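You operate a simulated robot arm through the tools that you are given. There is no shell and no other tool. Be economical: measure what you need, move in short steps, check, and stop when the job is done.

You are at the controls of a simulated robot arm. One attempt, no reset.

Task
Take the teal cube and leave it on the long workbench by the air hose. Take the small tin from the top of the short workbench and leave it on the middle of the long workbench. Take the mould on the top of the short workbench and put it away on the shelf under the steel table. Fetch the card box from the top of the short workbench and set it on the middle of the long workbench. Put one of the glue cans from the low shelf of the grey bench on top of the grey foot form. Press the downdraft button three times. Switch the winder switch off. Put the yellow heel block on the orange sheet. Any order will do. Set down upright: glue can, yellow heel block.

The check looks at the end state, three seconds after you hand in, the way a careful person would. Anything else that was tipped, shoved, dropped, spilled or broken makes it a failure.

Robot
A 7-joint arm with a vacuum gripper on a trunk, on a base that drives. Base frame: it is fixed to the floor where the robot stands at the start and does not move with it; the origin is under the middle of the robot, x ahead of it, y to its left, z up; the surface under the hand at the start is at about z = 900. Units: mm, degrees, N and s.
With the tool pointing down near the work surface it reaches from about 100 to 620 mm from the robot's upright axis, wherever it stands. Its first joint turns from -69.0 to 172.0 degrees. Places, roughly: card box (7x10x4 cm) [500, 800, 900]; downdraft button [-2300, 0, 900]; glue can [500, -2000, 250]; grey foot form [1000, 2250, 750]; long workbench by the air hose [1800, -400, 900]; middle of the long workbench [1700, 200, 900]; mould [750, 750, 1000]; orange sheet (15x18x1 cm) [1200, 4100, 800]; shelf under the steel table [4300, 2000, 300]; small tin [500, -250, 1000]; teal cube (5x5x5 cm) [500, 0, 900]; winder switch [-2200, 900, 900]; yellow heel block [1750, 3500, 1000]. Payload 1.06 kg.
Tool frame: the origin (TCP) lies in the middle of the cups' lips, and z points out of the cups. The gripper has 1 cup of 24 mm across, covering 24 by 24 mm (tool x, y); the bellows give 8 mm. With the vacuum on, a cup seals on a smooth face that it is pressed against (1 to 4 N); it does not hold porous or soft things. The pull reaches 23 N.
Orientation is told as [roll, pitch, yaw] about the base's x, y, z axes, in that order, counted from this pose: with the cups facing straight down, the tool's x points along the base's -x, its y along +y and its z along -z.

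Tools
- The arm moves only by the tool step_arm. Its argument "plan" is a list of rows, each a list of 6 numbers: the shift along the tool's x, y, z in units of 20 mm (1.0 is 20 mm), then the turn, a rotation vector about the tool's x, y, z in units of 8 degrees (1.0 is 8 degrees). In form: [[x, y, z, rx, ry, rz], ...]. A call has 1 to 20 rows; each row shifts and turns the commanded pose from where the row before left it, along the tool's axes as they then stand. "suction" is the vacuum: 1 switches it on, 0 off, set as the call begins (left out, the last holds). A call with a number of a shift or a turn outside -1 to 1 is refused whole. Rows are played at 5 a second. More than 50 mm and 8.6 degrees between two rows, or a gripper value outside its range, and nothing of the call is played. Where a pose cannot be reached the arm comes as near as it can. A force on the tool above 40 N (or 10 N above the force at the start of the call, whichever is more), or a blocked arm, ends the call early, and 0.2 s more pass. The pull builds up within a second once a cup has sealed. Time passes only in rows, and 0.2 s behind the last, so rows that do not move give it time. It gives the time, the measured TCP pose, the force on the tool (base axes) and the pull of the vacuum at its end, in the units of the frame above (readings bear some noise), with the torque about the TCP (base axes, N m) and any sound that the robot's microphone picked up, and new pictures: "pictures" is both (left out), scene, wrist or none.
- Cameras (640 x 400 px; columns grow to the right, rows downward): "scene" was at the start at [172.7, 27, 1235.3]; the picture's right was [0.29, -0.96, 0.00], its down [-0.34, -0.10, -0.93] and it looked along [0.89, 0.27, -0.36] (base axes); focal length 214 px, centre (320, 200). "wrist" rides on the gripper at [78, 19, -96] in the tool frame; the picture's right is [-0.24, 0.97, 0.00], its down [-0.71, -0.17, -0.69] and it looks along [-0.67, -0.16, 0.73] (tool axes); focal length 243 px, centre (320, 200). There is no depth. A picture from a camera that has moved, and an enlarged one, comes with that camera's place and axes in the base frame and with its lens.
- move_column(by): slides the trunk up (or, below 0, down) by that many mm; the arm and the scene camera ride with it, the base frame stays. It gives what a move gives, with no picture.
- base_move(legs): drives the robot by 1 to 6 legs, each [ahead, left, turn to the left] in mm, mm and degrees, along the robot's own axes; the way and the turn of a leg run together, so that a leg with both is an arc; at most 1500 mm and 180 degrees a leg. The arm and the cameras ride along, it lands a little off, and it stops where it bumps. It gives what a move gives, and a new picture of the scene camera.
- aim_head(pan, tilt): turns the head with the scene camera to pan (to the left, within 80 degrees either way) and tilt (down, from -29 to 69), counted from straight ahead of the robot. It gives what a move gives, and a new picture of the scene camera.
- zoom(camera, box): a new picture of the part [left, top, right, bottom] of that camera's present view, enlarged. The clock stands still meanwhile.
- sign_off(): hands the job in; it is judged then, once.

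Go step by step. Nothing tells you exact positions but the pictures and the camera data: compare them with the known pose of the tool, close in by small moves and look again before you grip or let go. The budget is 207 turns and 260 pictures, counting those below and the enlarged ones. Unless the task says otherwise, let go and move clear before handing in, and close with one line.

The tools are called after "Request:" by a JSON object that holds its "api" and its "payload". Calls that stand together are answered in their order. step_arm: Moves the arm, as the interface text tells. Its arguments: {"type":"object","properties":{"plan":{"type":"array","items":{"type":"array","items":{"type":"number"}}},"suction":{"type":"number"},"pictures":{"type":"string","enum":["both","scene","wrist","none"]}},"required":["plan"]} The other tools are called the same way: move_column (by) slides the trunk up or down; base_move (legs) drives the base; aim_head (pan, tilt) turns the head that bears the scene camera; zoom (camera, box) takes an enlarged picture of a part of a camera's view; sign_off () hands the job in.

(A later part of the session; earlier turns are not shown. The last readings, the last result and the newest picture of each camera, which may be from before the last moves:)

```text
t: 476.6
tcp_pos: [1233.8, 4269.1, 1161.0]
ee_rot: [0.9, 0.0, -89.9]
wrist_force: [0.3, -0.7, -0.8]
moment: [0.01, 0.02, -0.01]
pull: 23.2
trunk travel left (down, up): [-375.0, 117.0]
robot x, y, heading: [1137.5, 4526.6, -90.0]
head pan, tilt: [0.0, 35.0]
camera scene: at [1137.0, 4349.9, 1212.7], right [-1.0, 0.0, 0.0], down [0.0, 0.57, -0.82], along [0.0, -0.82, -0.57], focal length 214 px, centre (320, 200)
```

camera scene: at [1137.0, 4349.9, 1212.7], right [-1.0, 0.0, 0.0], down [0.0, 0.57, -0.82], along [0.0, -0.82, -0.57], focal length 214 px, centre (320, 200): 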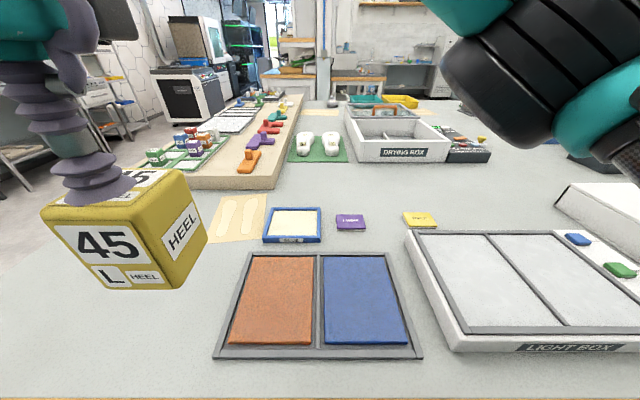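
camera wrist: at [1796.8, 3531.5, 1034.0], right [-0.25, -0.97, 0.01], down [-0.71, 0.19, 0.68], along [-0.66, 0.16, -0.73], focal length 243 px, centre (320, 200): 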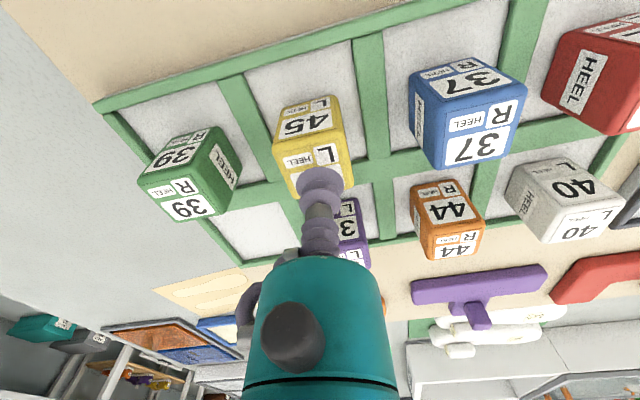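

I'll go over the sheet's centre, [1225, 4097], and lower.

Request:
{"api": "step_arm", "payload": {"plan": [[-0.6, 0, 0.8, 0, 0, 0], [-0.6, 0, 0.8, 0, 0, 0], [-0.6, 0, 0.8, 0, 0, 0], [-0.6, 0, 0.8, 0, 0, 0], [-0.6, -0.1, 0.8, 0, 0, 0], [-0.6, -0.1, 0.8, 0, 0, 0], [-0.6, -0.1, 0.8, 0, 0, 0], [-0.6, -0.1, 0.8, 0, 0, 0], [-0.6, 0, 0.8, 0, 0, 0], [-0.6, 0, 0.8, 0, 0, 0], [-0.6, 0, 0.8, 0, 0, 0], [-0.6, 0, 0.8, 0, 0, 0], [-0.6, 0, 0.8, 0, 0, 0], [-0.6, 0, 0.8, 0, 0, 0], [-0.2, 0, 0.8, 0, 0, 0]]}}

```text
t: 479.8
tcp_pos: [1229.4, 4098.2, 918.7]
ee_rot: [0.8, -0.1, -90.0]
wrist_force: [0.2, 1.2, -0.6]
moment: [-0.03, 0.02, 0.0]
pull: 22.8
trunk travel left (down, up): [-375.0, 117.0]
robot x, y, heading: [1133.6, 4522.9, -90.1]
head pan, tilt: [0.0, 35.0]
camera scene: at [1137.0, 4350.5, 1212.8], right [-1.0, 0.0, 0.0], down [0.0, 0.57, -0.82], along [0.0, -0.82, -0.57], focal length 214 px, centre (320, 200)
camera wrist: at [1247.3, 4176.7, 1015.9], right [0.97, -0.24, 0.01], down [-0.18, -0.71, 0.68], along [-0.15, -0.67, -0.73], focal length 243 px, centre (320, 200)
```

scene: 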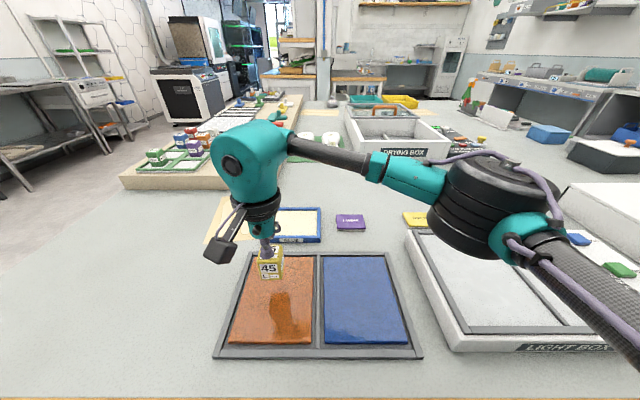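
wrist: 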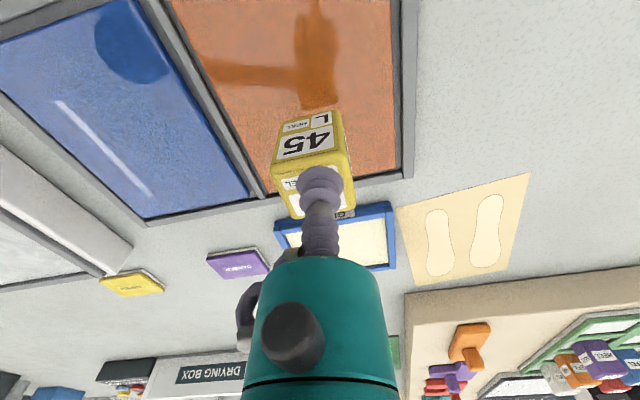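

It's over the sheet. I'll lower gradually.

Request:
{"api": "step_arm", "payload": {"plan": [[0, 0, 0.8, 0, 0, 0], [0, 0, 0.6, 0, 0, 0], [0, 0, 0.4, 0, 0, 0], [0, 0, 0.2, 0, 0, 0], [0, 0, 0.2, 0, 0, 0]], "pictures": "wrist"}}

```text
t: 481.0
tcp_pos: [1230.0, 4097.2, 874.2]
ee_rot: [0.8, 0.0, -90.0]
wrist_force: [-0.6, -1.3, 0.0]
moment: [0.03, -0.01, -0.02]
pull: 23.6
trunk travel left (down, up): [-375.0, 117.0]
robot x, y, heading: [1137.8, 4520.4, -90.0]
head pan, tilt: [0.0, 35.0]
camera wrist: at [1247.5, 4175.8, 971.3], right [0.97, -0.24, 0.01], down [-0.18, -0.71, 0.68], along [-0.15, -0.67, -0.73], focal length 243 px, centre (320, 200)
```

wrist: 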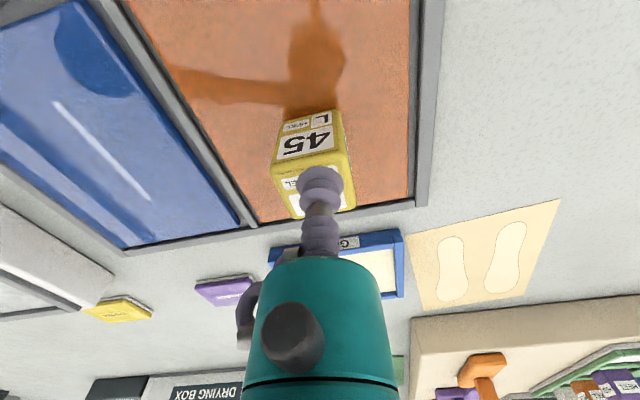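

Request:
{"api": "step_arm", "payload": {"plan": [[0, 0, 0.2, 0, 0, 0], [0, 0, 0.2, 0, 0, 0], [0, 0, 0.15, 0, 0, 0], [0, 0, 0.15, 0, 0, 0], [0, 0, 0.1, 0, 0, 0], [0, 0, 0.1, 0, 0, 0], [0, 0, 0, 0, 0, 0]], "pictures": "none"}}

```text
t: 482.6
tcp_pos: [1230.0, 4098.3, 859.3]
ee_rot: [0.8, -0.2, -90.1]
wrist_force: [1.7, -6.2, 30.0]
moment: [0.03, 0.22, 0.05]
pull: 22.8
trunk travel left (down, up): [-375.0, 117.0]
robot x, y, heading: [1137.9, 4522.1, -90.1]
head pan, tilt: [0.0, 35.0]
```

It's in contact. I'll ease off slightly, release and rise.

Request:
{"api": "step_arm", "payload": {"plan": [[0, 0, -0.2, 0, 0, 0], [0, 0, 0, 0, 0, 0], [0, 0, 0, 0, 0, 0], [0, 0, 0, 0, 0, 0], [0, 0, -0.3, 0, 0, 0], [0, 0, -0.6, 0, 0, 0], [0, 0, -1, 0, 0, 0], [0, 0, -1, 0, 0, 0]], "suction": 0}}

```text
t: 484.4
tcp_pos: [1228.5, 4098.4, 920.0]
ee_rot: [0.8, 0.0, -90.0]
wrist_force: [0.1, -0.5, 0.6]
moment: [0.04, 0.0, -0.02]
pull: 0.1
trunk travel left (down, up): [-375.0, 117.0]
robot x, y, heading: [1137.5, 4523.3, -90.0]
head pan, tilt: [0.0, 35.0]
camera scene: at [1136.9, 4350.7, 1212.8], right [-1.0, 0.0, 0.0], down [0.0, 0.57, -0.82], along [0.0, -0.82, -0.57], focal length 214 px, centre (320, 200)
camera wrist: at [1246.3, 4177.3, 1016.4], right [0.97, -0.24, 0.01], down [-0.18, -0.71, 0.68], along [-0.15, -0.67, -0.73], focal length 243 px, centre (320, 200)
```

scene: 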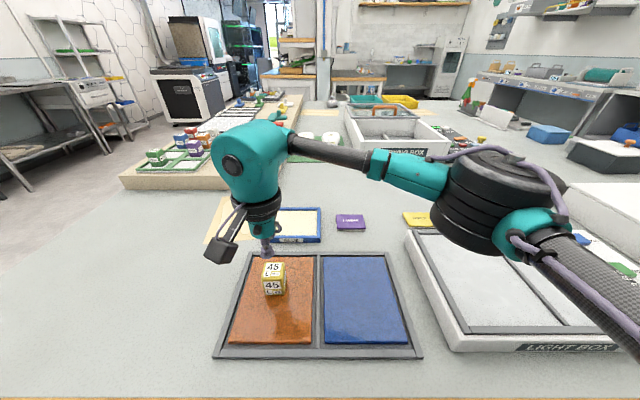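
wrist: 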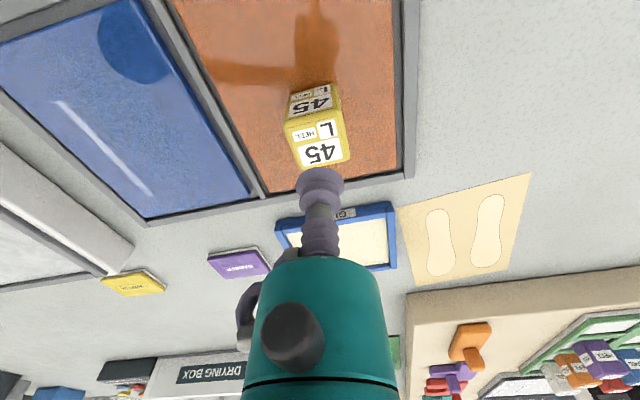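

The heel block stands upright on the orange sheet. I'll fold the arm and head round the table to the west wall for the switch and button.

Request:
{"api": "step_arm", "payload": {"plan": [[0, 0, -1, 0, 0, 0], [0, 0, -1, 0, 0, 0], [0, 0, -1, 0, 0, 0], [0.6, 0, -1, 0, 0, 0], [0.9, 0, -1, 0, 0, 0], [0.9, 0, -1, 0, 0, 0], [0.9, 0, -1, 0, 0, 0], [0.9, 0, -1, 0, 0, 0], [0.9, 0, -1, 0, 0, 0], [0.9, 0, -1, 0, 0, 0], [0.9, 0, -1, 0, 0, 0], [0.9, 0, -1, 0, 0, 0], [0.6, 0, 0, 0, 0, 0]], "pictures": "none"}}

Request:
{"api": "base_move", "payload": {"legs": [[-150, 0, 0], [0, -1500, 0], [0, -720, 0], [0, 0, -90], [0, 1200, 0]]}}

Request:
{"api": "aim_head", "payload": {"pan": 40, "tilt": 15}}

```text
t: 487.2
tcp_pos: [1226.7, 4265.2, 1159.9]
ee_rot: [0.7, 0.0, -90.0]
wrist_force: [-0.3, 1.3, -0.1]
moment: [0.0, 0.02, 0.0]
pull: 0.0
trunk travel left (down, up): [-375.0, 117.0]
robot x, y, heading: [1138.4, 4521.4, -89.8]
head pan, tilt: [0.0, 35.0]
```

```text
t: 522.0
tcp_pos: [-1394.8, 3377.7, 1158.1]
ee_rot: [0.8, 0.0, 176.9]
wrist_force: [0.1, 0.5, -0.3]
moment: [0.0, 0.0, 0.0]
pull: 0.0
trunk travel left (down, up): [-375.0, 117.0]
robot x, y, heading: [-1132.9, 3452.7, 176.8]
head pan, tilt: [0.0, 35.0]
camera scene: at [-1304.8, 3463.6, 1212.8], right [0.05, 1.0, 0.0], down [0.57, -0.03, -0.82], along [-0.82, 0.04, -0.57], focal length 214 px, centre (320, 200)
```

scene: 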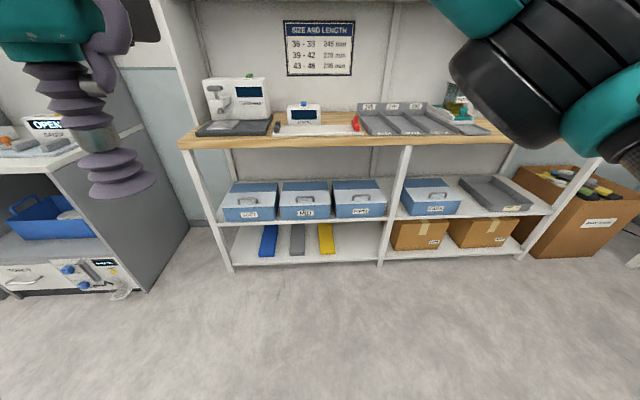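

```text
t: 523.0
tcp_pos: [-1395.5, 3378.1, 1159.4]
ee_rot: [0.8, 0.1, 176.8]
wrist_force: [-1.0, 0.4, -0.6]
moment: [0.02, -0.01, -0.01]
pull: 0.0
trunk travel left (down, up): [-375.0, 117.0]
robot x, y, heading: [-1132.4, 3455.0, 176.8]
head pan, tilt: [40.0, 15.0]
camera scene: at [-1291.6, 3402.8, 1244.8], right [-0.6, 0.8, 0.0], down [0.21, 0.16, -0.97], along [-0.77, -0.58, -0.26], focal length 214 px, centre (320, 200)
```

scene: 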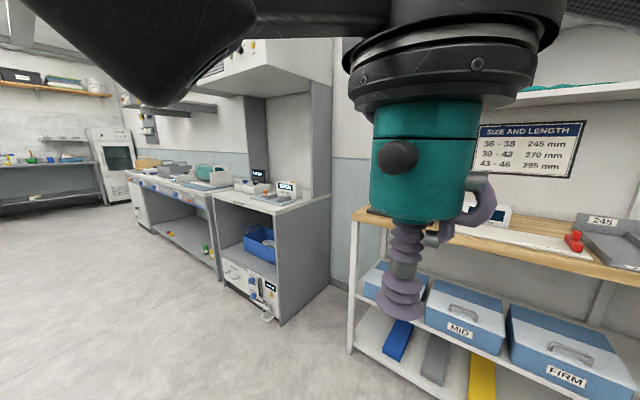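

I'll carry on along the wall towards the winder switch.

Request:
{"api": "base_move", "payload": {"legs": [[0, 0, 3.2], [0, 1400, 0], [0, 1100, 0]]}}

Request:
{"api": "aim_head", "payload": {"pan": 0, "tilt": 15}}

Request:
{"api": "aim_head", "payload": {"pan": 40, "tilt": 15}}

```text
t: 545.7
tcp_pos: [-1464.3, 844.4, 1159.4]
ee_rot: [0.8, 0.0, 177.2]
wrist_force: [0.5, -0.6, -0.6]
moment: [-0.02, 0.02, -0.03]
pull: 0.0
trunk travel left (down, up): [-375.0, 117.0]
robot x, y, heading: [-1202.8, 923.5, 176.9]
head pan, tilt: [40.0, 15.0]
camera scene: at [-1361.2, 869.5, 1244.8], right [-0.61, 0.8, 0.0], down [0.21, 0.16, -0.97], along [-0.77, -0.58, -0.26], focal length 214 px, centre (320, 200)
```

scene: 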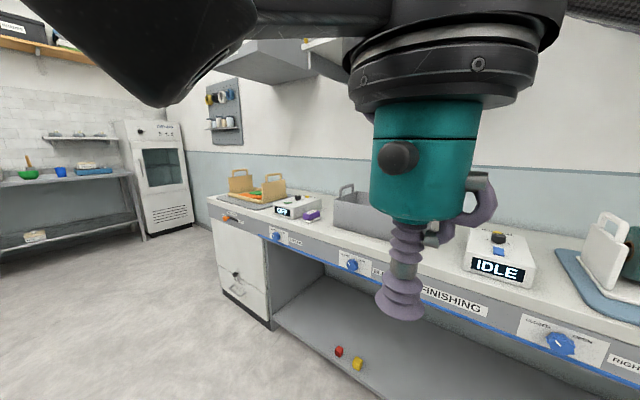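

```text
t: 546.8
tcp_pos: [-1464.6, 844.7, 1159.5]
ee_rot: [0.9, 0.1, 177.2]
wrist_force: [0.1, 0.7, 0.8]
moment: [-0.04, 0.01, 0.01]
pull: 0.0
trunk travel left (down, up): [-375.0, 117.0]
robot x, y, heading: [-1202.1, 922.5, 177.4]
head pan, tilt: [0.0, 15.0]
camera scene: at [-1380.1, 930.5, 1244.8], right [0.05, 1.0, 0.0], down [0.26, -0.01, -0.97], along [-0.96, 0.05, -0.26], focal length 214 px, centre (320, 200)
```

scene: 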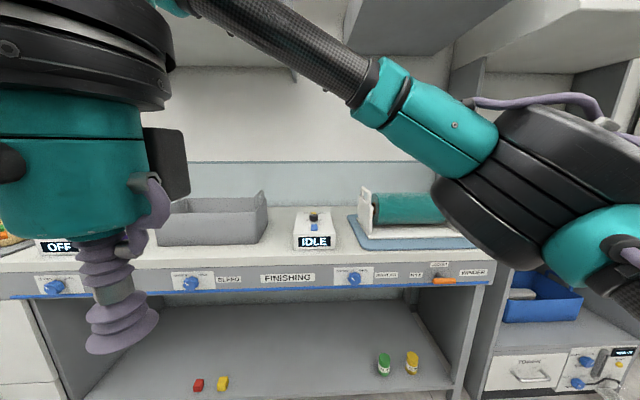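

```text
t: 547.9
tcp_pos: [-1465.2, 844.3, 1160.5]
ee_rot: [0.8, 0.0, 177.2]
wrist_force: [0.7, -0.9, 0.4]
moment: [-0.03, -0.01, 0.0]
pull: 0.1
trunk travel left (down, up): [-375.0, 117.0]
robot x, y, heading: [-1205.9, 923.1, 176.9]
head pan, tilt: [40.0, 15.0]
camera scene: at [-1361.2, 869.6, 1244.8], right [-0.6, 0.8, 0.0], down [0.21, 0.16, -0.97], along [-0.77, -0.58, -0.26], focal length 214 px, centre (320, 200)
```

scene: 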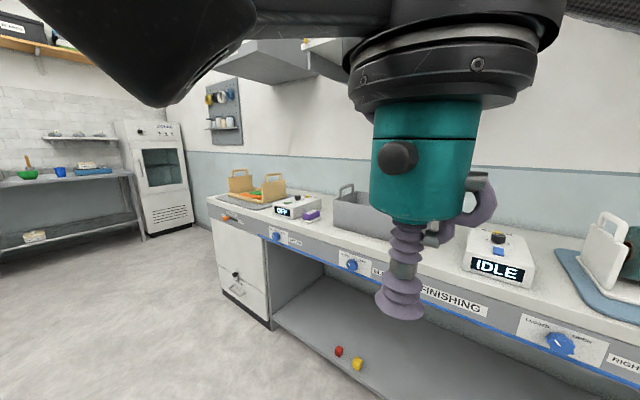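

I'll zoom in to read the labels on the control panel.

Request:
{"api": "aim_head", "payload": {"pan": 0, "tilt": 20}}

Request:
{"api": "zoom", "payload": {"camera": "scene", "box": [300, 160, 500, 285]}}

Request:
{"api": "zoom", "payload": {"camera": "scene", "box": [130, 160, 330, 285]}}

```text
t: 549.0
tcp_pos: [-1464.8, 844.2, 1160.3]
ee_rot: [0.8, 0.0, 177.2]
wrist_force: [0.6, 0.8, 0.4]
moment: [-0.01, 0.02, -0.03]
pull: 0.2
trunk travel left (down, up): [-375.0, 117.0]
robot x, y, heading: [-1204.5, 923.4, 177.3]
head pan, tilt: [0.0, 20.0]
camera scene: at [-1379.8, 930.5, 1236.7], right [0.05, 1.0, 0.0], down [0.34, -0.02, -0.94], along [-0.94, 0.04, -0.34], focal length 214 px, centre (320, 200)
```

scene: 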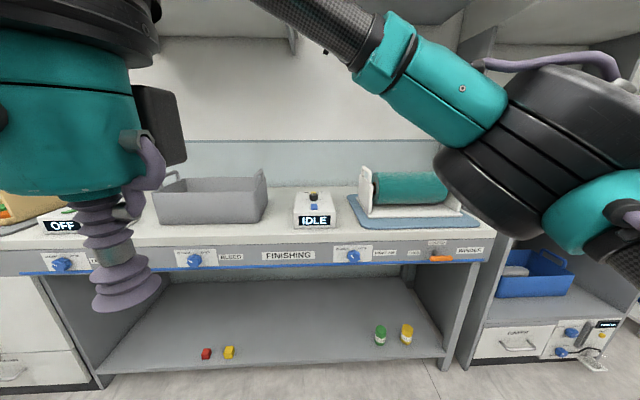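

```text
3.20 times, centred on (400, 222) of scene
camera zoom: at [-1379.8, 930.5, 1236.7], right [0.05, 1.0, 0.0], down [0.34, -0.02, -0.94], along [-0.94, 0.04, -0.34], focal length 686 px, centre (64, 128)
```

zoom: 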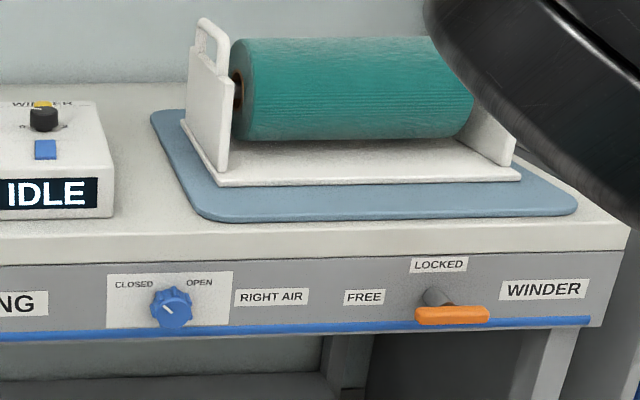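

```text
3.20 times, centred on (230, 222) of scene
camera zoom: at [-1379.8, 930.5, 1236.7], right [0.05, 1.0, 0.0], down [0.34, -0.02, -0.94], along [-0.94, 0.04, -0.34], focal length 686 px, centre (608, 128)
```

zoom: 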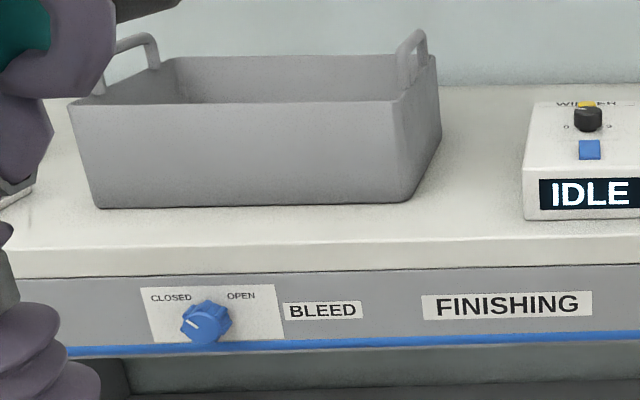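

The WINDER box with the IDLE display sits on the bench at about [-2060, 940]. I'll move closer to identify its switch.

Request:
{"api": "base_move", "payload": {"legs": [[0, 0, 2.8], [460, 0, 0]]}}

Request:
{"api": "aim_head", "payload": {"pan": 0, "tilt": 40}}

Request:
{"api": "zoom", "payload": {"camera": "scene", "box": [240, 120, 400, 220]}}

```text
t: 552.1
tcp_pos: [-1919.6, 833.4, 1159.4]
ee_rot: [0.8, -0.1, 179.6]
wrist_force: [-0.3, 0.8, -0.2]
moment: [-0.01, -0.01, 0.0]
pull: 0.0
trunk travel left (down, up): [-375.0, 117.0]
robot x, y, heading: [-1659.9, 923.8, 179.6]
head pan, tilt: [0.0, 20.0]
camera scene: at [-1839.2, 923.3, 1236.6], right [0.0, 1.0, 0.0], down [0.34, 0.0, -0.94], along [-0.94, 0.0, -0.34], focal length 214 px, centre (320, 200)
```

scene: 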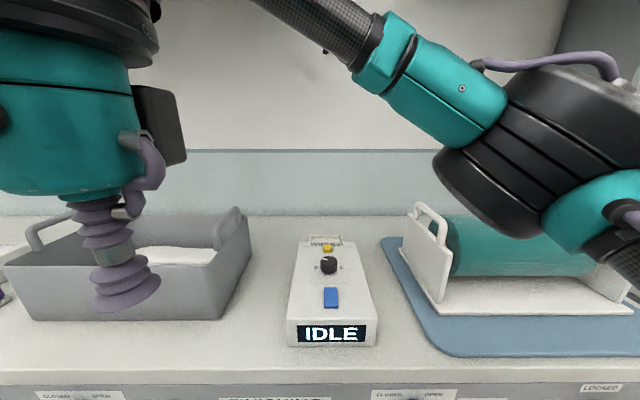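

```text
t: 553.0
tcp_pos: [-1919.1, 834.0, 1159.6]
ee_rot: [0.9, 0.0, 179.8]
wrist_force: [-0.7, 0.0, 0.4]
moment: [-0.02, 0.04, -0.02]
pull: 0.0
trunk travel left (down, up): [-375.0, 117.0]
robot x, y, heading: [-1664.2, 926.3, 179.7]
head pan, tilt: [0.0, 40.0]
camera scene: at [-1830.7, 923.3, 1205.3], right [0.0, 1.0, 0.0], down [0.64, 0.0, -0.77], along [-0.77, 0.0, -0.64], focal length 214 px, centre (320, 200)
```

scene: 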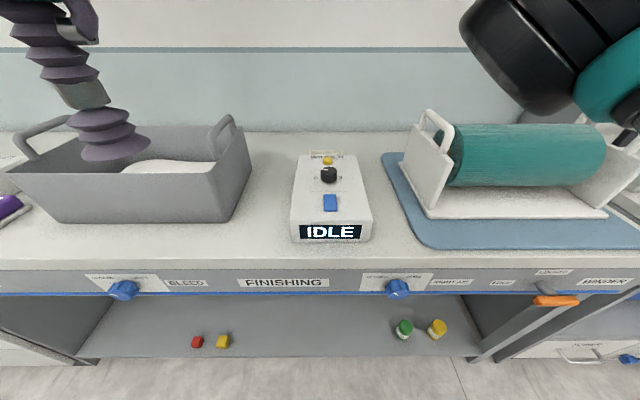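

```text
4.00 times, centred on (320, 170) of scene
camera zoom: at [-1830.7, 923.3, 1205.3], right [0.0, 1.0, 0.0], down [0.64, 0.0, -0.77], along [-0.77, 0.0, -0.64], focal length 858 px, centre (320, 320)
```

zoom: 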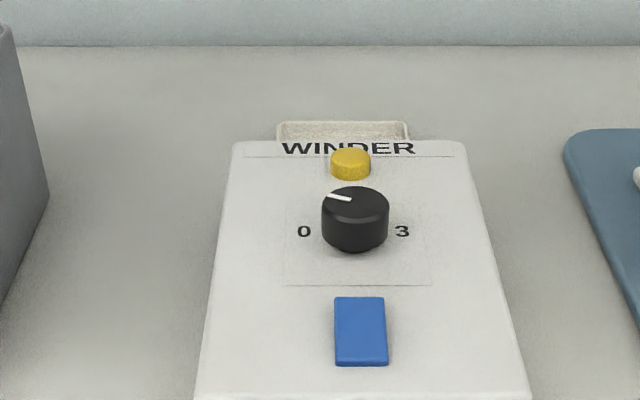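

The box has a blue rocker, a 0–3 knob and a yellow button. I'll bring the wrist camera over to inspect the blue rocker.

Request:
{"api": "step_arm", "payload": {"plan": [[-0.5, -0.9, 0, 0, 0, 0], [-0.7, -0.9, 0.2, 0, 0, 0], [-0.9, -0.9, 0.4, 0, 0, 0], [-0.9, -0.9, 0.4, 0, 0, 0], [-0.9, -0.9, 0.5, 0, 0, 0], [-0.9, -0.8, 0.5, 0, 0, 0], [-0.9, 0, 0.5, 0, 0, 0], [-0.9, 0, 0.5, 0, 0, 0], [-0.9, 0, 0.5, 0, 0, 0], [-0.9, 0, 0.5, 0, 0, 0], [-0.9, 0, 0.5, 0, 0, 0]], "pictures": "both"}}

Request:
{"api": "zoom", "payload": {"camera": "wrist", "box": [220, 60, 420, 185]}}

```text
t: 553.8
tcp_pos: [-1957.6, 880.9, 1148.5]
ee_rot: [1.1, -0.1, 178.9]
wrist_force: [-4.4, -28.1, 5.8]
moment: [3.1, -0.93, -2.4]
pull: 0.0
trunk travel left (down, up): [-375.0, 117.0]
robot x, y, heading: [-1658.9, 927.0, 180.1]
head pan, tilt: [0.0, 40.0]
stopped in row 3: the force on the tool passed its limit at 51 N (the readings are from after the stop); the commanded pose is now the measured one
camera scene: at [-1830.1, 928.0, 1204.3], right [0.06, 1.0, 0.0], down [0.65, -0.04, -0.76], along [-0.76, 0.05, -0.65], focal length 214 px, centre (320, 200)
camera wrist: at [-1878.4, 862.3, 1244.9], right [-0.25, -0.97, 0.02], down [-0.7, 0.2, 0.68], along [-0.67, 0.16, -0.73], focal length 243 px, centre (320, 200)
```

scene: 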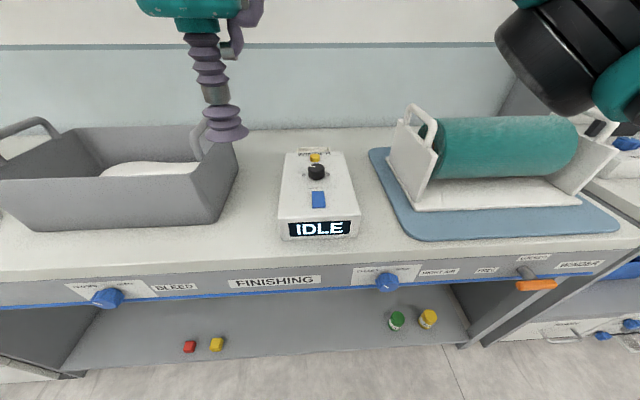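
wrist: 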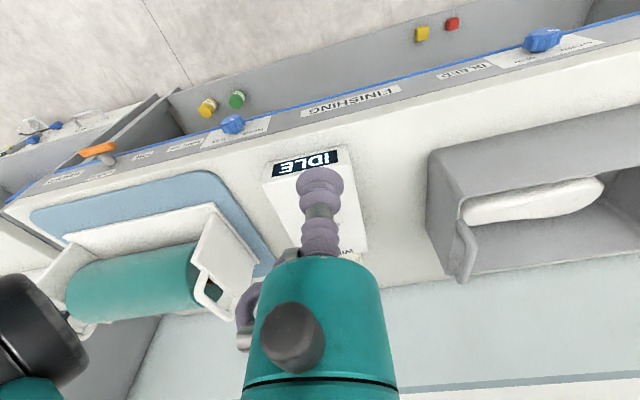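

```text
3.20 times, centred on (320, 122) of wrist
camera zoom: at [-1878.4, 862.3, 1244.9], right [-0.25, -0.97, 0.02], down [-0.7, 0.2, 0.68], along [-0.67, 0.16, -0.73], focal length 776 px, centre (320, 448)
```

zoom: 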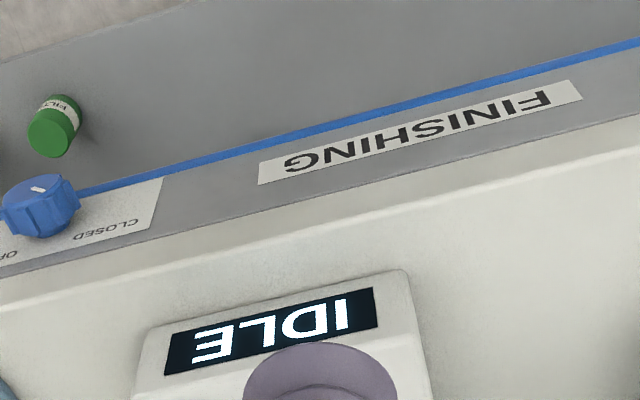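

Something on the arm, likely the elbow on the right, touched the cabinet panel. I'll back the arm off gently and check.

Request:
{"api": "step_arm", "payload": {"plan": [[0.5, 0.7, 0, 0, 0, 0], [0.5, 0.7, 0, 0, 0, 0], [0.5, 0.7, 0, 0, 0, 0]], "pictures": "none"}}

Request:
{"api": "aim_head", "payload": {"pan": -30, "tilt": 15}}

```text
t: 554.5
tcp_pos: [-1926.7, 839.5, 1150.6]
ee_rot: [1.1, -0.2, 179.3]
wrist_force: [0.0, 0.0, -0.2]
moment: [0.0, 0.05, 0.02]
pull: 0.0
trunk travel left (down, up): [-375.0, 117.0]
robot x, y, heading: [-1661.7, 923.4, 180.0]
head pan, tilt: [0.0, 40.0]
```

```text
t: 555.5
tcp_pos: [-1926.1, 840.7, 1149.3]
ee_rot: [1.0, -0.1, 179.2]
wrist_force: [0.7, -0.1, -0.5]
moment: [0.01, 0.0, 0.0]
pull: 0.2
trunk travel left (down, up): [-375.0, 117.0]
robot x, y, heading: [-1660.6, 921.9, 180.0]
head pan, tilt: [-30.0, 15.0]
camera scene: at [-1826.4, 969.9, 1244.8], right [0.5, 0.86, 0.0], down [0.22, -0.13, -0.97], along [-0.83, 0.49, -0.26], focal length 214 px, centre (320, 200)
```

scene: 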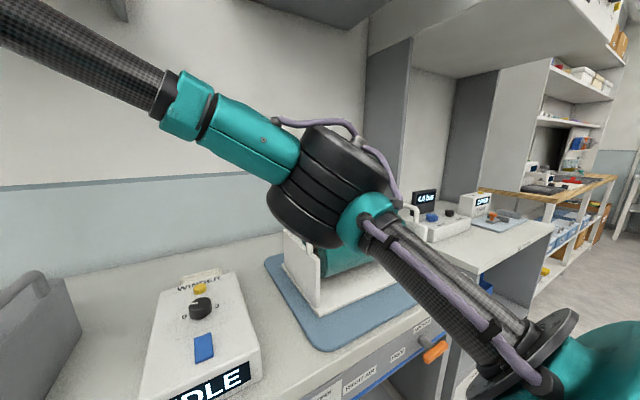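

Request:
{"api": "aim_head", "payload": {"pan": 0, "tilt": 40}}

```text
t: 556.5
tcp_pos: [-1927.5, 839.8, 1150.7]
ee_rot: [1.0, -0.1, 179.3]
wrist_force: [-0.1, -0.7, 0.6]
moment: [0.01, -0.02, -0.04]
pull: 0.0
trunk travel left (down, up): [-375.0, 117.0]
robot x, y, heading: [-1664.2, 926.0, 179.7]
head pan, tilt: [0.0, 40.0]
camera scene: at [-1830.7, 923.4, 1205.3], right [0.0, 1.0, 0.0], down [0.64, 0.0, -0.77], along [-0.77, 0.0, -0.64], focal length 214 px, centre (320, 200)
```

scene: 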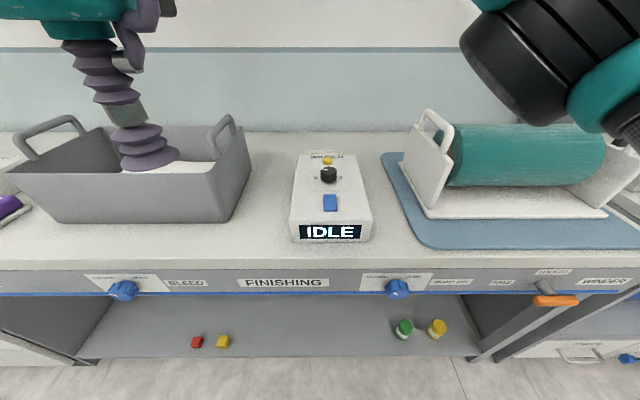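

Nothing moved; the hand had brushed my own head camera as it swung across. To keep the elbow away from the winder roll, I'll stand further left and face the box diagonally.

Request:
{"api": "base_move", "payload": {"legs": [[30, 305, 0], [0, 0, -32]]}}

Request:
{"api": "step_arm", "payload": {"plan": [[-0.9, 0, 0.2, 0, 0, 0], [-0.9, 0, 0.2, 0, 0, 0], [-0.9, 0, 0.3, 0, 0, 0], [-0.9, 0, 0.3, 0, 0, 0], [-0.9, 0, 0.3, 0, 0, 0], [-0.9, 0, 0.3, 0, 0, 0], [-0.9, 0, 0.3, 0, 0, 0], [-0.9, 0, 0.3, 0, 0, 0]], "pictures": "both"}}

```text
t: 561.4
tcp_pos: [-1960.9, 682.9, 1150.3]
ee_rot: [0.9, -0.1, 146.9]
wrist_force: [0.0, 0.0, -0.1]
moment: [0.03, 0.03, 0.0]
pull: 0.0
trunk travel left (down, up): [-375.0, 117.0]
robot x, y, heading: [-1691.9, 611.1, 147.9]
head pan, tilt: [0.0, 40.0]
camera scene: at [-1834.4, 701.5, 1205.3], right [0.54, 0.84, 0.0], down [0.54, -0.35, -0.77], along [-0.65, 0.41, -0.64], focal length 214 px, centre (320, 200)
```

scene: 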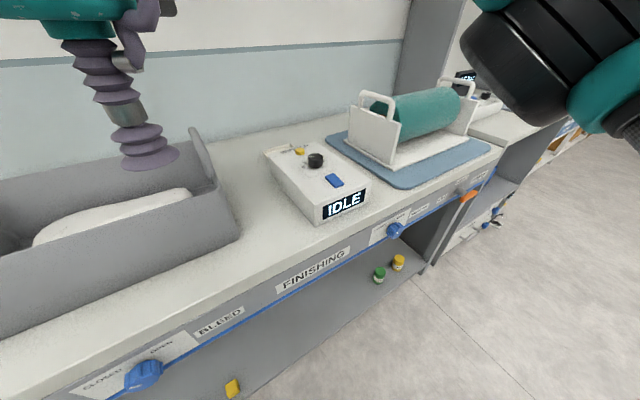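

```text
t: 563.1
tcp_pos: [-2082.8, 760.9, 1103.9]
ee_rot: [1.0, -0.1, 147.0]
wrist_force: [-0.6, -0.4, 0.6]
moment: [0.02, -0.02, -0.02]
pull: 0.0
trunk travel left (down, up): [-375.0, 117.0]
robot x, y, heading: [-1690.7, 614.1, 147.5]
head pan, tilt: [0.0, 40.0]
camera scene: at [-1834.6, 701.6, 1205.3], right [0.54, 0.84, 0.0], down [0.54, -0.35, -0.77], along [-0.65, 0.41, -0.64], focal length 214 px, centre (320, 200)
camera wrist: at [-2025.9, 704.4, 1200.6], right [-0.73, -0.69, 0.02], down [-0.49, 0.54, 0.68], along [-0.48, 0.49, -0.73], focal length 243 px, centre (320, 200)
```

scene: 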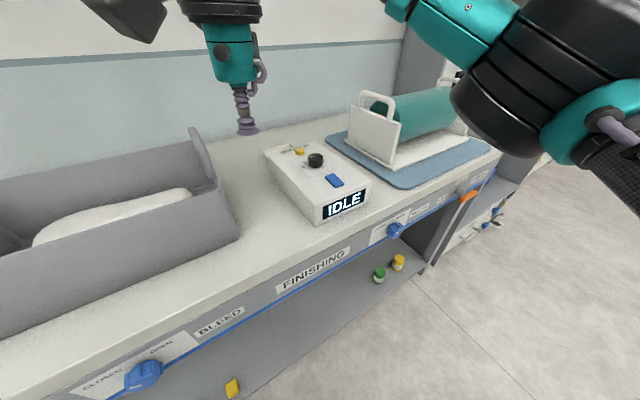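
wrist: 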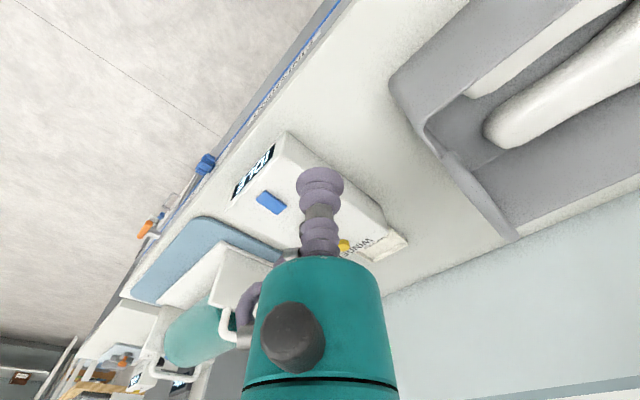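

Request:
{"api": "zoom", "payload": {"camera": "scene", "box": [260, 135, 380, 210]}}

Request:
{"api": "zoom", "payload": {"camera": "wrist", "box": [210, 130, 330, 230]}}

```text
5.33 times, centred on (320, 172) of scene
camera zoom: at [-1834.6, 701.6, 1205.3], right [0.54, 0.84, 0.0], down [0.54, -0.35, -0.77], along [-0.65, 0.41, -0.64], focal length 1144 px, centre (320, 347)
```

zoom: 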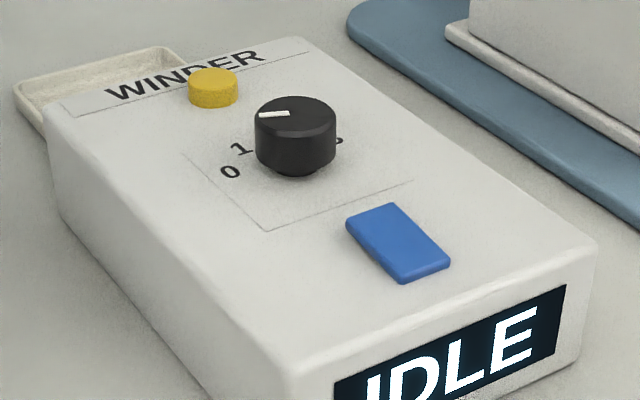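

```text
4.00 times, centred on (270, 180) of wrist
camera zoom: at [-2025.9, 704.4, 1200.6], right [-0.73, -0.69, 0.02], down [-0.49, 0.54, 0.68], along [-0.48, 0.49, -0.73], focal length 970 px, centre (520, 280)
```

zoom: 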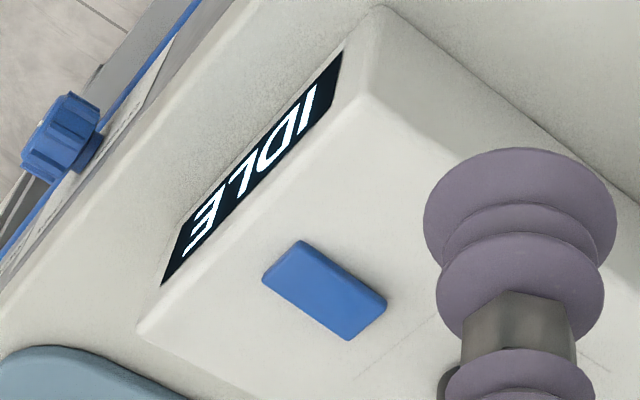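

The blue rocker is at about [-2155, 943, 930]. I'll bring the tool closer above it and look at its tilt.

Request:
{"api": "step_arm", "payload": {"plan": [[-0.9, 0, 0.4, 0, 0, 0], [-0.9, -0.5, 0.4, 0, 0, 0], [-0.9, -0.8, 0.4, 0, 0, 0], [-0.9, -0.8, 0.6, 0, 0, 0], [-0.9, -0.8, 0.6, 0, 0, 0], [-0.9, -0.8, 0.6, 0, 0, 0], [-0.9, -0.8, 0.8, 0, 0, 0], [-0.9, -0.6, 0.8, 0, 0, 0], [-0.8, -0.6, 0.9, 0, 0, 0]], "pictures": "both"}}

Request:
{"api": "zoom", "payload": {"camera": "wrist", "box": [240, 80, 400, 180]}}

```text
t: 565.1
tcp_pos: [-2155.2, 940.1, 995.8]
ee_rot: [1.1, -0.1, 147.1]
wrist_force: [-0.2, -0.5, -0.1]
moment: [-0.01, 0.01, 0.0]
pull: 0.2
trunk travel left (down, up): [-375.0, 117.0]
robot x, y, heading: [-1691.4, 608.4, 147.1]
head pan, tilt: [0.0, 40.0]
camera scene: at [-1834.6, 701.6, 1205.3], right [0.54, 0.84, 0.0], down [0.54, -0.35, -0.77], along [-0.65, 0.41, -0.64], focal length 214 px, centre (320, 200)
camera wrist: at [-2097.8, 884.6, 1092.2], right [-0.73, -0.69, 0.02], down [-0.49, 0.54, 0.68], along [-0.48, 0.49, -0.73], focal length 243 px, centre (320, 200)
```

scene: 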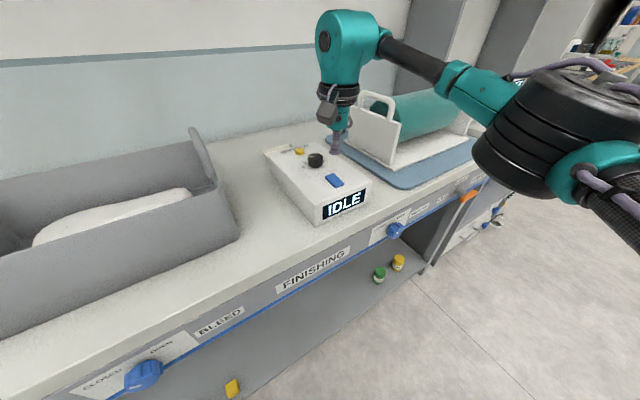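
wrist: 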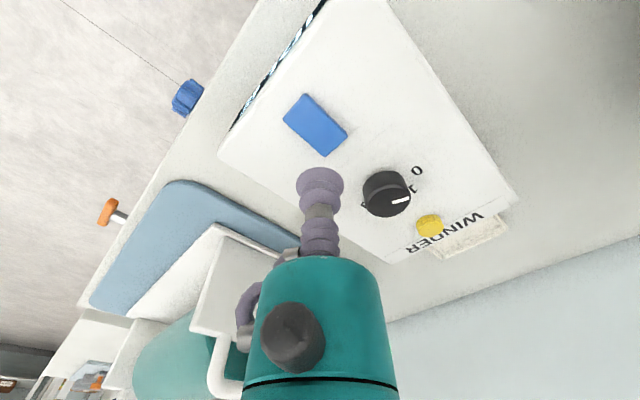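

```text
4.00 times, centred on (320, 130) of wrist
camera zoom: at [-2097.8, 884.6, 1092.2], right [-0.73, -0.69, 0.02], down [-0.49, 0.54, 0.68], along [-0.48, 0.49, -0.73], focal length 970 px, centre (320, 480)
```

zoom: 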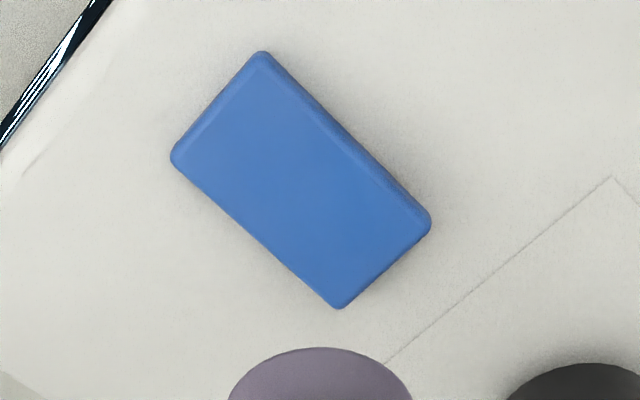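

It's a rocker, with no visible on/off marking. I'll press its near end first, with the vacuum off, and watch the display.

Request:
{"api": "step_arm", "payload": {"plan": [[0.6, -0.56, 0.8, 0, 0, 0], [0, 0, 1, 0, 0, 0], [0, 0, 0.9, 0, 0, 0], [0, 0, 0.2, 0, 0, 0], [0, 0, 0.2, 0, 0, 0]], "suction": 0, "pictures": "both"}}

```text
t: 566.4
tcp_pos: [-2139.3, 942.2, 933.5]
ee_rot: [1.0, -0.1, 146.9]
wrist_force: [-0.7, -0.5, -0.6]
moment: [-0.02, -0.01, -0.03]
pull: 0.1
trunk travel left (down, up): [-375.0, 117.0]
robot x, y, heading: [-1688.3, 612.3, 147.4]
head pan, tilt: [0.0, 40.0]
camera scene: at [-1834.5, 701.5, 1205.3], right [0.54, 0.84, 0.0], down [0.54, -0.35, -0.77], along [-0.65, 0.41, -0.64], focal length 214 px, centre (320, 200)
camera wrist: at [-2082.3, 886.7, 1029.7], right [-0.73, -0.69, 0.02], down [-0.49, 0.54, 0.68], along [-0.48, 0.49, -0.73], focal length 243 px, centre (320, 200)
```

scene: 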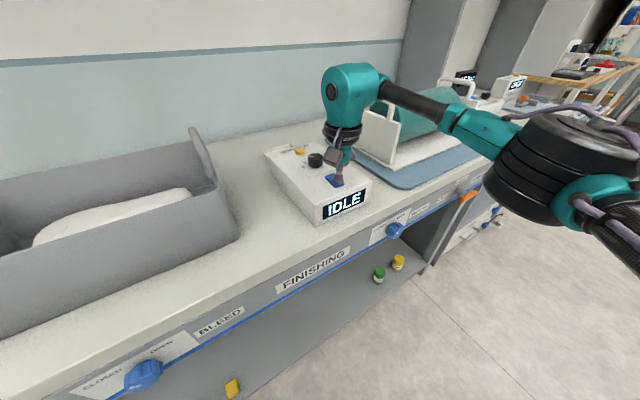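
wrist: 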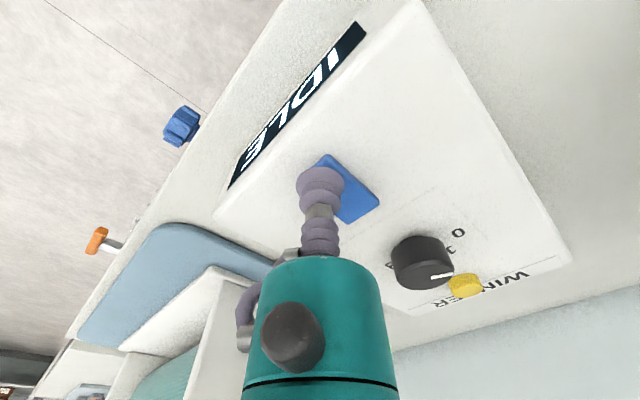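

Request:
{"api": "step_arm", "payload": {"plan": [[0, 0, 0.2, 0, 0, 0], [0, 0, 0.2, 0, 0, 0], [0, 0, 0.2, 0, 0, 0], [0, 0, 0.15, 0, 0, 0]], "pictures": "scene"}}

```text
t: 567.4
tcp_pos: [-2139.8, 942.9, 918.5]
ee_rot: [1.0, -0.2, 147.1]
wrist_force: [3.3, 0.0, 5.1]
moment: [0.01, 0.11, 0.03]
pull: 0.1
trunk travel left (down, up): [-375.0, 117.0]
robot x, y, heading: [-1692.5, 611.4, 147.5]
head pan, tilt: [0.0, 40.0]
camera scene: at [-1833.7, 701.2, 1205.5], right [0.54, 0.84, 0.0], down [0.54, -0.35, -0.77], along [-0.65, 0.41, -0.64], focal length 214 px, centre (320, 200)
```

scene: 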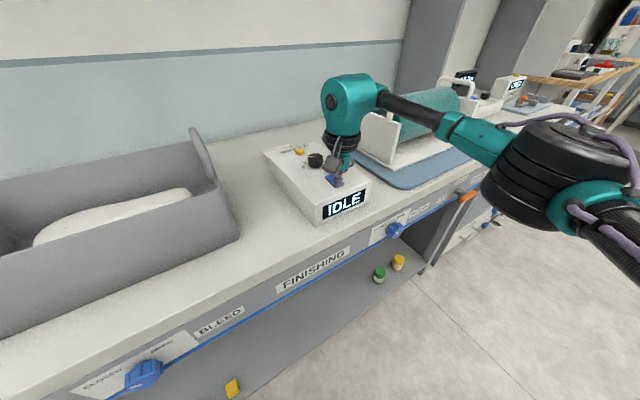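

Request:
{"api": "step_arm", "payload": {"plan": [[0, 0, 0.15, 0, 0, 0], [0, 0, 0.15, 0, 0, 0], [0, 0, 0.1, 0, 0, 0]], "pictures": "scene"}}

```text
t: 568.1
tcp_pos: [-2140.7, 943.0, 916.9]
ee_rot: [1.5, -0.6, 146.8]
wrist_force: [6.0, 0.0, 18.7]
moment: [-0.03, 0.18, 0.04]
pull: 0.1
trunk travel left (down, up): [-375.0, 117.0]
robot x, y, heading: [-1693.7, 606.4, 147.3]
head pan, tilt: [0.0, 40.0]
stopped in row 3: the force on the tool passed its limit at 43 N (the readings are from after the stop); the commanded pose is now the measured one
camera scene: at [-1832.3, 700.9, 1205.5], right [0.54, 0.84, 0.0], down [0.54, -0.35, -0.77], along [-0.65, 0.41, -0.64], focal length 214 px, centre (320, 200)
```

scene: 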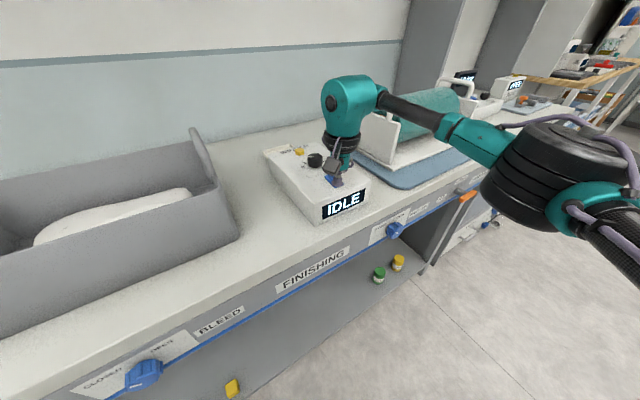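

Pressing the near end changed nothing. I'll try the far end.

Request:
{"api": "step_arm", "payload": {"plan": [[0, 0, -0.6, 0, 0, 0], [0, 0, -0.8, 0, 0, 0], [-0.57, 0.36, 0, 0, 0, 0], [-0.57, 0.36, 0, 0, 0, 0], [0, 0, 0.4, 0, 0, 0], [0, 0, 0.3, 0, 0, 0]], "pictures": "wrist"}}

```text
t: 569.5
tcp_pos: [-2167.4, 943.5, 929.4]
ee_rot: [1.2, -0.5, 146.9]
wrist_force: [0.8, 0.1, -0.6]
moment: [0.0, 0.01, -0.01]
pull: 0.2
trunk travel left (down, up): [-375.0, 117.0]
robot x, y, heading: [-1693.8, 609.4, 147.3]
head pan, tilt: [0.0, 40.0]
camera wrist: at [-2110.1, 887.1, 1025.3], right [-0.73, -0.69, 0.02], down [-0.49, 0.54, 0.69], along [-0.48, 0.49, -0.73], focal length 243 px, centre (320, 200)
```

wrist: 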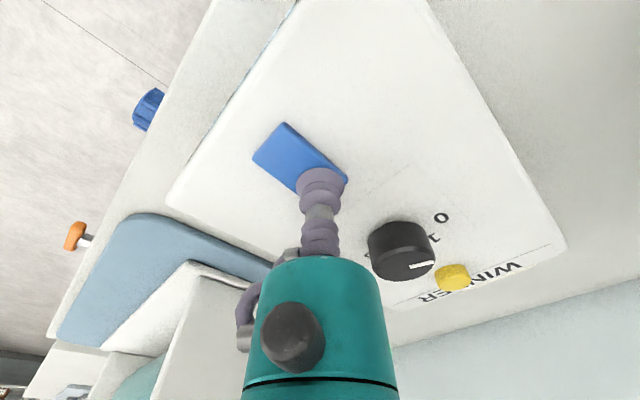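

Request:
{"api": "step_arm", "payload": {"plan": [[0, 0, 0.2, 0, 0, 0], [0, 0, 0.15, 0, 0, 0], [0, 0, 0.15, 0, 0, 0], [0, 0, 0.15, 0, 0, 0], [0, 0, 0.1, 0, 0, 0]], "pictures": "scene"}}

```text
t: 570.8
tcp_pos: [-2169.4, 944.0, 917.6]
ee_rot: [1.5, -0.8, 147.0]
wrist_force: [-12.2, 5.3, 36.2]
moment: [-0.14, -0.42, 0.36]
pull: 0.1
trunk travel left (down, up): [-375.0, 117.0]
robot x, y, heading: [-1694.9, 610.0, 147.5]
head pan, tilt: [0.0, 40.0]
camera scene: at [-1833.7, 700.6, 1205.9], right [0.54, 0.84, 0.0], down [0.54, -0.34, -0.77], along [-0.65, 0.41, -0.64], focal length 214 px, centre (320, 200)
```

scene: 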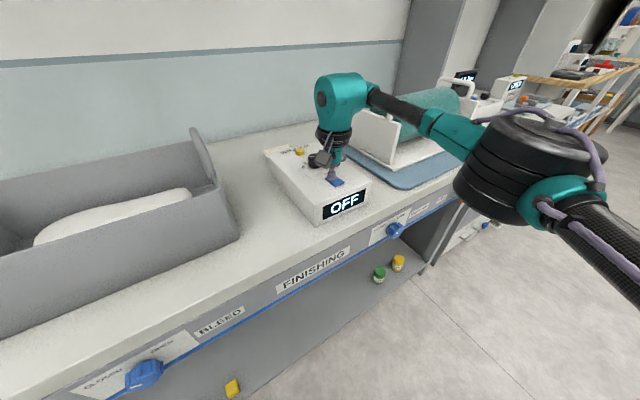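

The display now reads OFF. I'll lift away and retract, moving left before pulling back so the hand clears my head.

Request:
{"api": "step_arm", "payload": {"plan": [[0, 0, -0.6, 0, 0, 0], [0, 0, -0.8, 0, 0, 0], [0, 0, -0.8, 0, 0, 0], [0, 0, -1, 0, 0, 0], [0, 0.5, -1, 0, 0, 0], [0.6, 0.8, -1, 0, 0, 0], [0.9, 0.8, -1, 0, 0, 0], [0.9, 0.8, -1, 0, 0, 0], [0.9, 0.8, -1, 0, 0, 0], [0.9, 0.8, -1, 0, 0, 0], [0.9, 0.8, -1, 0, 0, 0], [0.9, 0, -1, 0, 0, 0], [0.9, 0, -0.5, 0, 0, 0], [0.9, 0, 0, 0, 0, 0], [0.9, 0, 0, 0, 0, 0], [0.9, 0, 0, 0, 0, 0], [0.9, 0, 0, 0, 0, 0], [0.9, 0, 0, 0, 0, 0], [0.9, 0, 0, 0, 0, 0]], "pictures": "scene"}}

Request:
{"api": "base_move", "payload": {"legs": [[0, 0, 32.5], [-80, 650, 0]]}}

Request:
{"api": "aim_head", "payload": {"pan": 0, "tilt": 35}}

```text
t: 574.8
tcp_pos: [-2015.5, 724.3, 1148.4]
ee_rot: [1.3, -0.4, 146.8]
wrist_force: [0.3, -0.4, -1.1]
moment: [0.01, 0.02, 0.01]
pull: 0.1
trunk travel left (down, up): [-375.0, 117.0]
robot x, y, heading: [-1691.5, 611.5, 147.5]
head pan, tilt: [0.0, 40.0]
camera scene: at [-1834.3, 701.5, 1205.3], right [0.54, 0.84, 0.0], down [0.54, -0.35, -0.77], along [-0.65, 0.41, -0.64], focal length 214 px, centre (320, 200)
```

scene: 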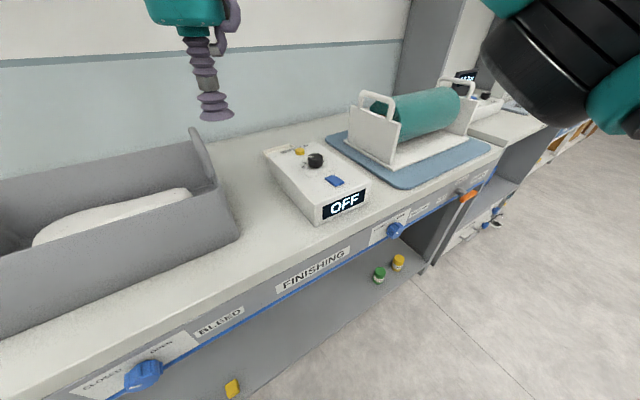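

```text
t: 582.4
tcp_pos: [-1948.7, -107.2, 1147.8]
ee_rot: [1.2, -0.3, 179.1]
wrist_force: [0.7, 0.5, 0.0]
moment: [0.02, -0.02, 0.01]
pull: 0.0
trunk travel left (down, up): [-375.0, 117.0]
robot x, y, heading: [-1612.8, -33.9, 179.9]
head pan, tilt: [0.0, 40.0]
camera scene: at [-1782.5, -31.1, 1205.3], right [0.01, 1.0, 0.0], down [0.64, 0.0, -0.77], along [-0.77, 0.0, -0.64], focal length 214 px, centre (320, 200)
```

scene: 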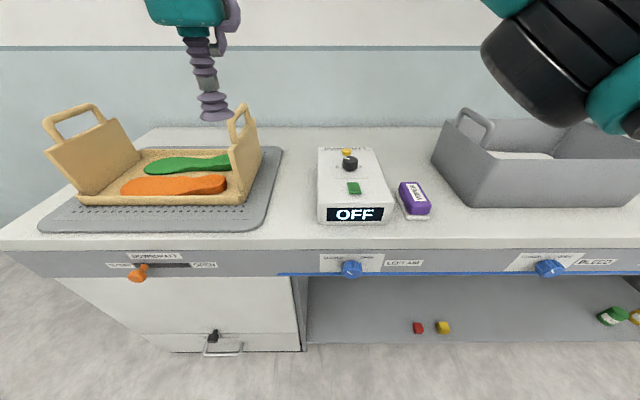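

```text
t: 583.1
tcp_pos: [-1949.6, -106.1, 1147.9]
ee_rot: [1.3, -0.4, 179.1]
wrist_force: [-0.4, -0.6, 0.3]
moment: [-0.04, 0.02, 0.0]
pull: 0.0
trunk travel left (down, up): [-375.0, 117.0]
robot x, y, heading: [-1615.1, -31.0, 179.9]
head pan, tilt: [0.0, 35.0]
camera scene: at [-1785.6, -31.0, 1212.8], right [0.01, 1.0, 0.0], down [0.57, 0.0, -0.82], along [-0.82, 0.0, -0.57], focal length 214 px, centre (320, 200)
```

scene: 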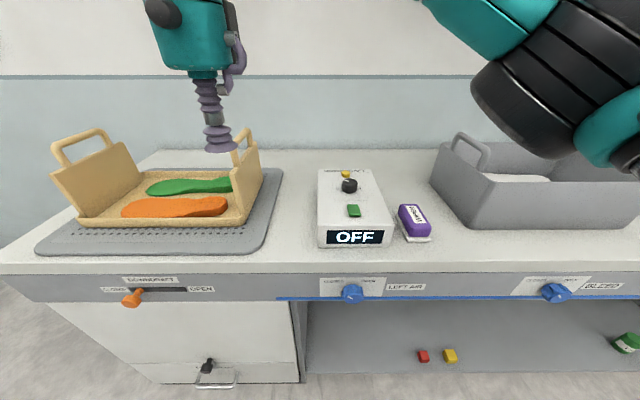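

Request:
{"api": "zoom", "payload": {"camera": "scene", "box": [300, 155, 420, 255]}}

```text
4.00 times, centred on (360, 205) of scene
camera zoom: at [-1785.6, -31.0, 1212.8], right [0.01, 1.0, 0.0], down [0.57, 0.0, -0.82], along [-0.82, 0.0, -0.57], focal length 858 px, centre (160, 180)
```

zoom: 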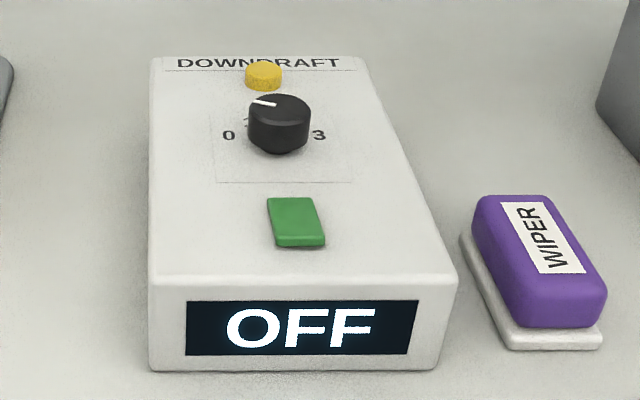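

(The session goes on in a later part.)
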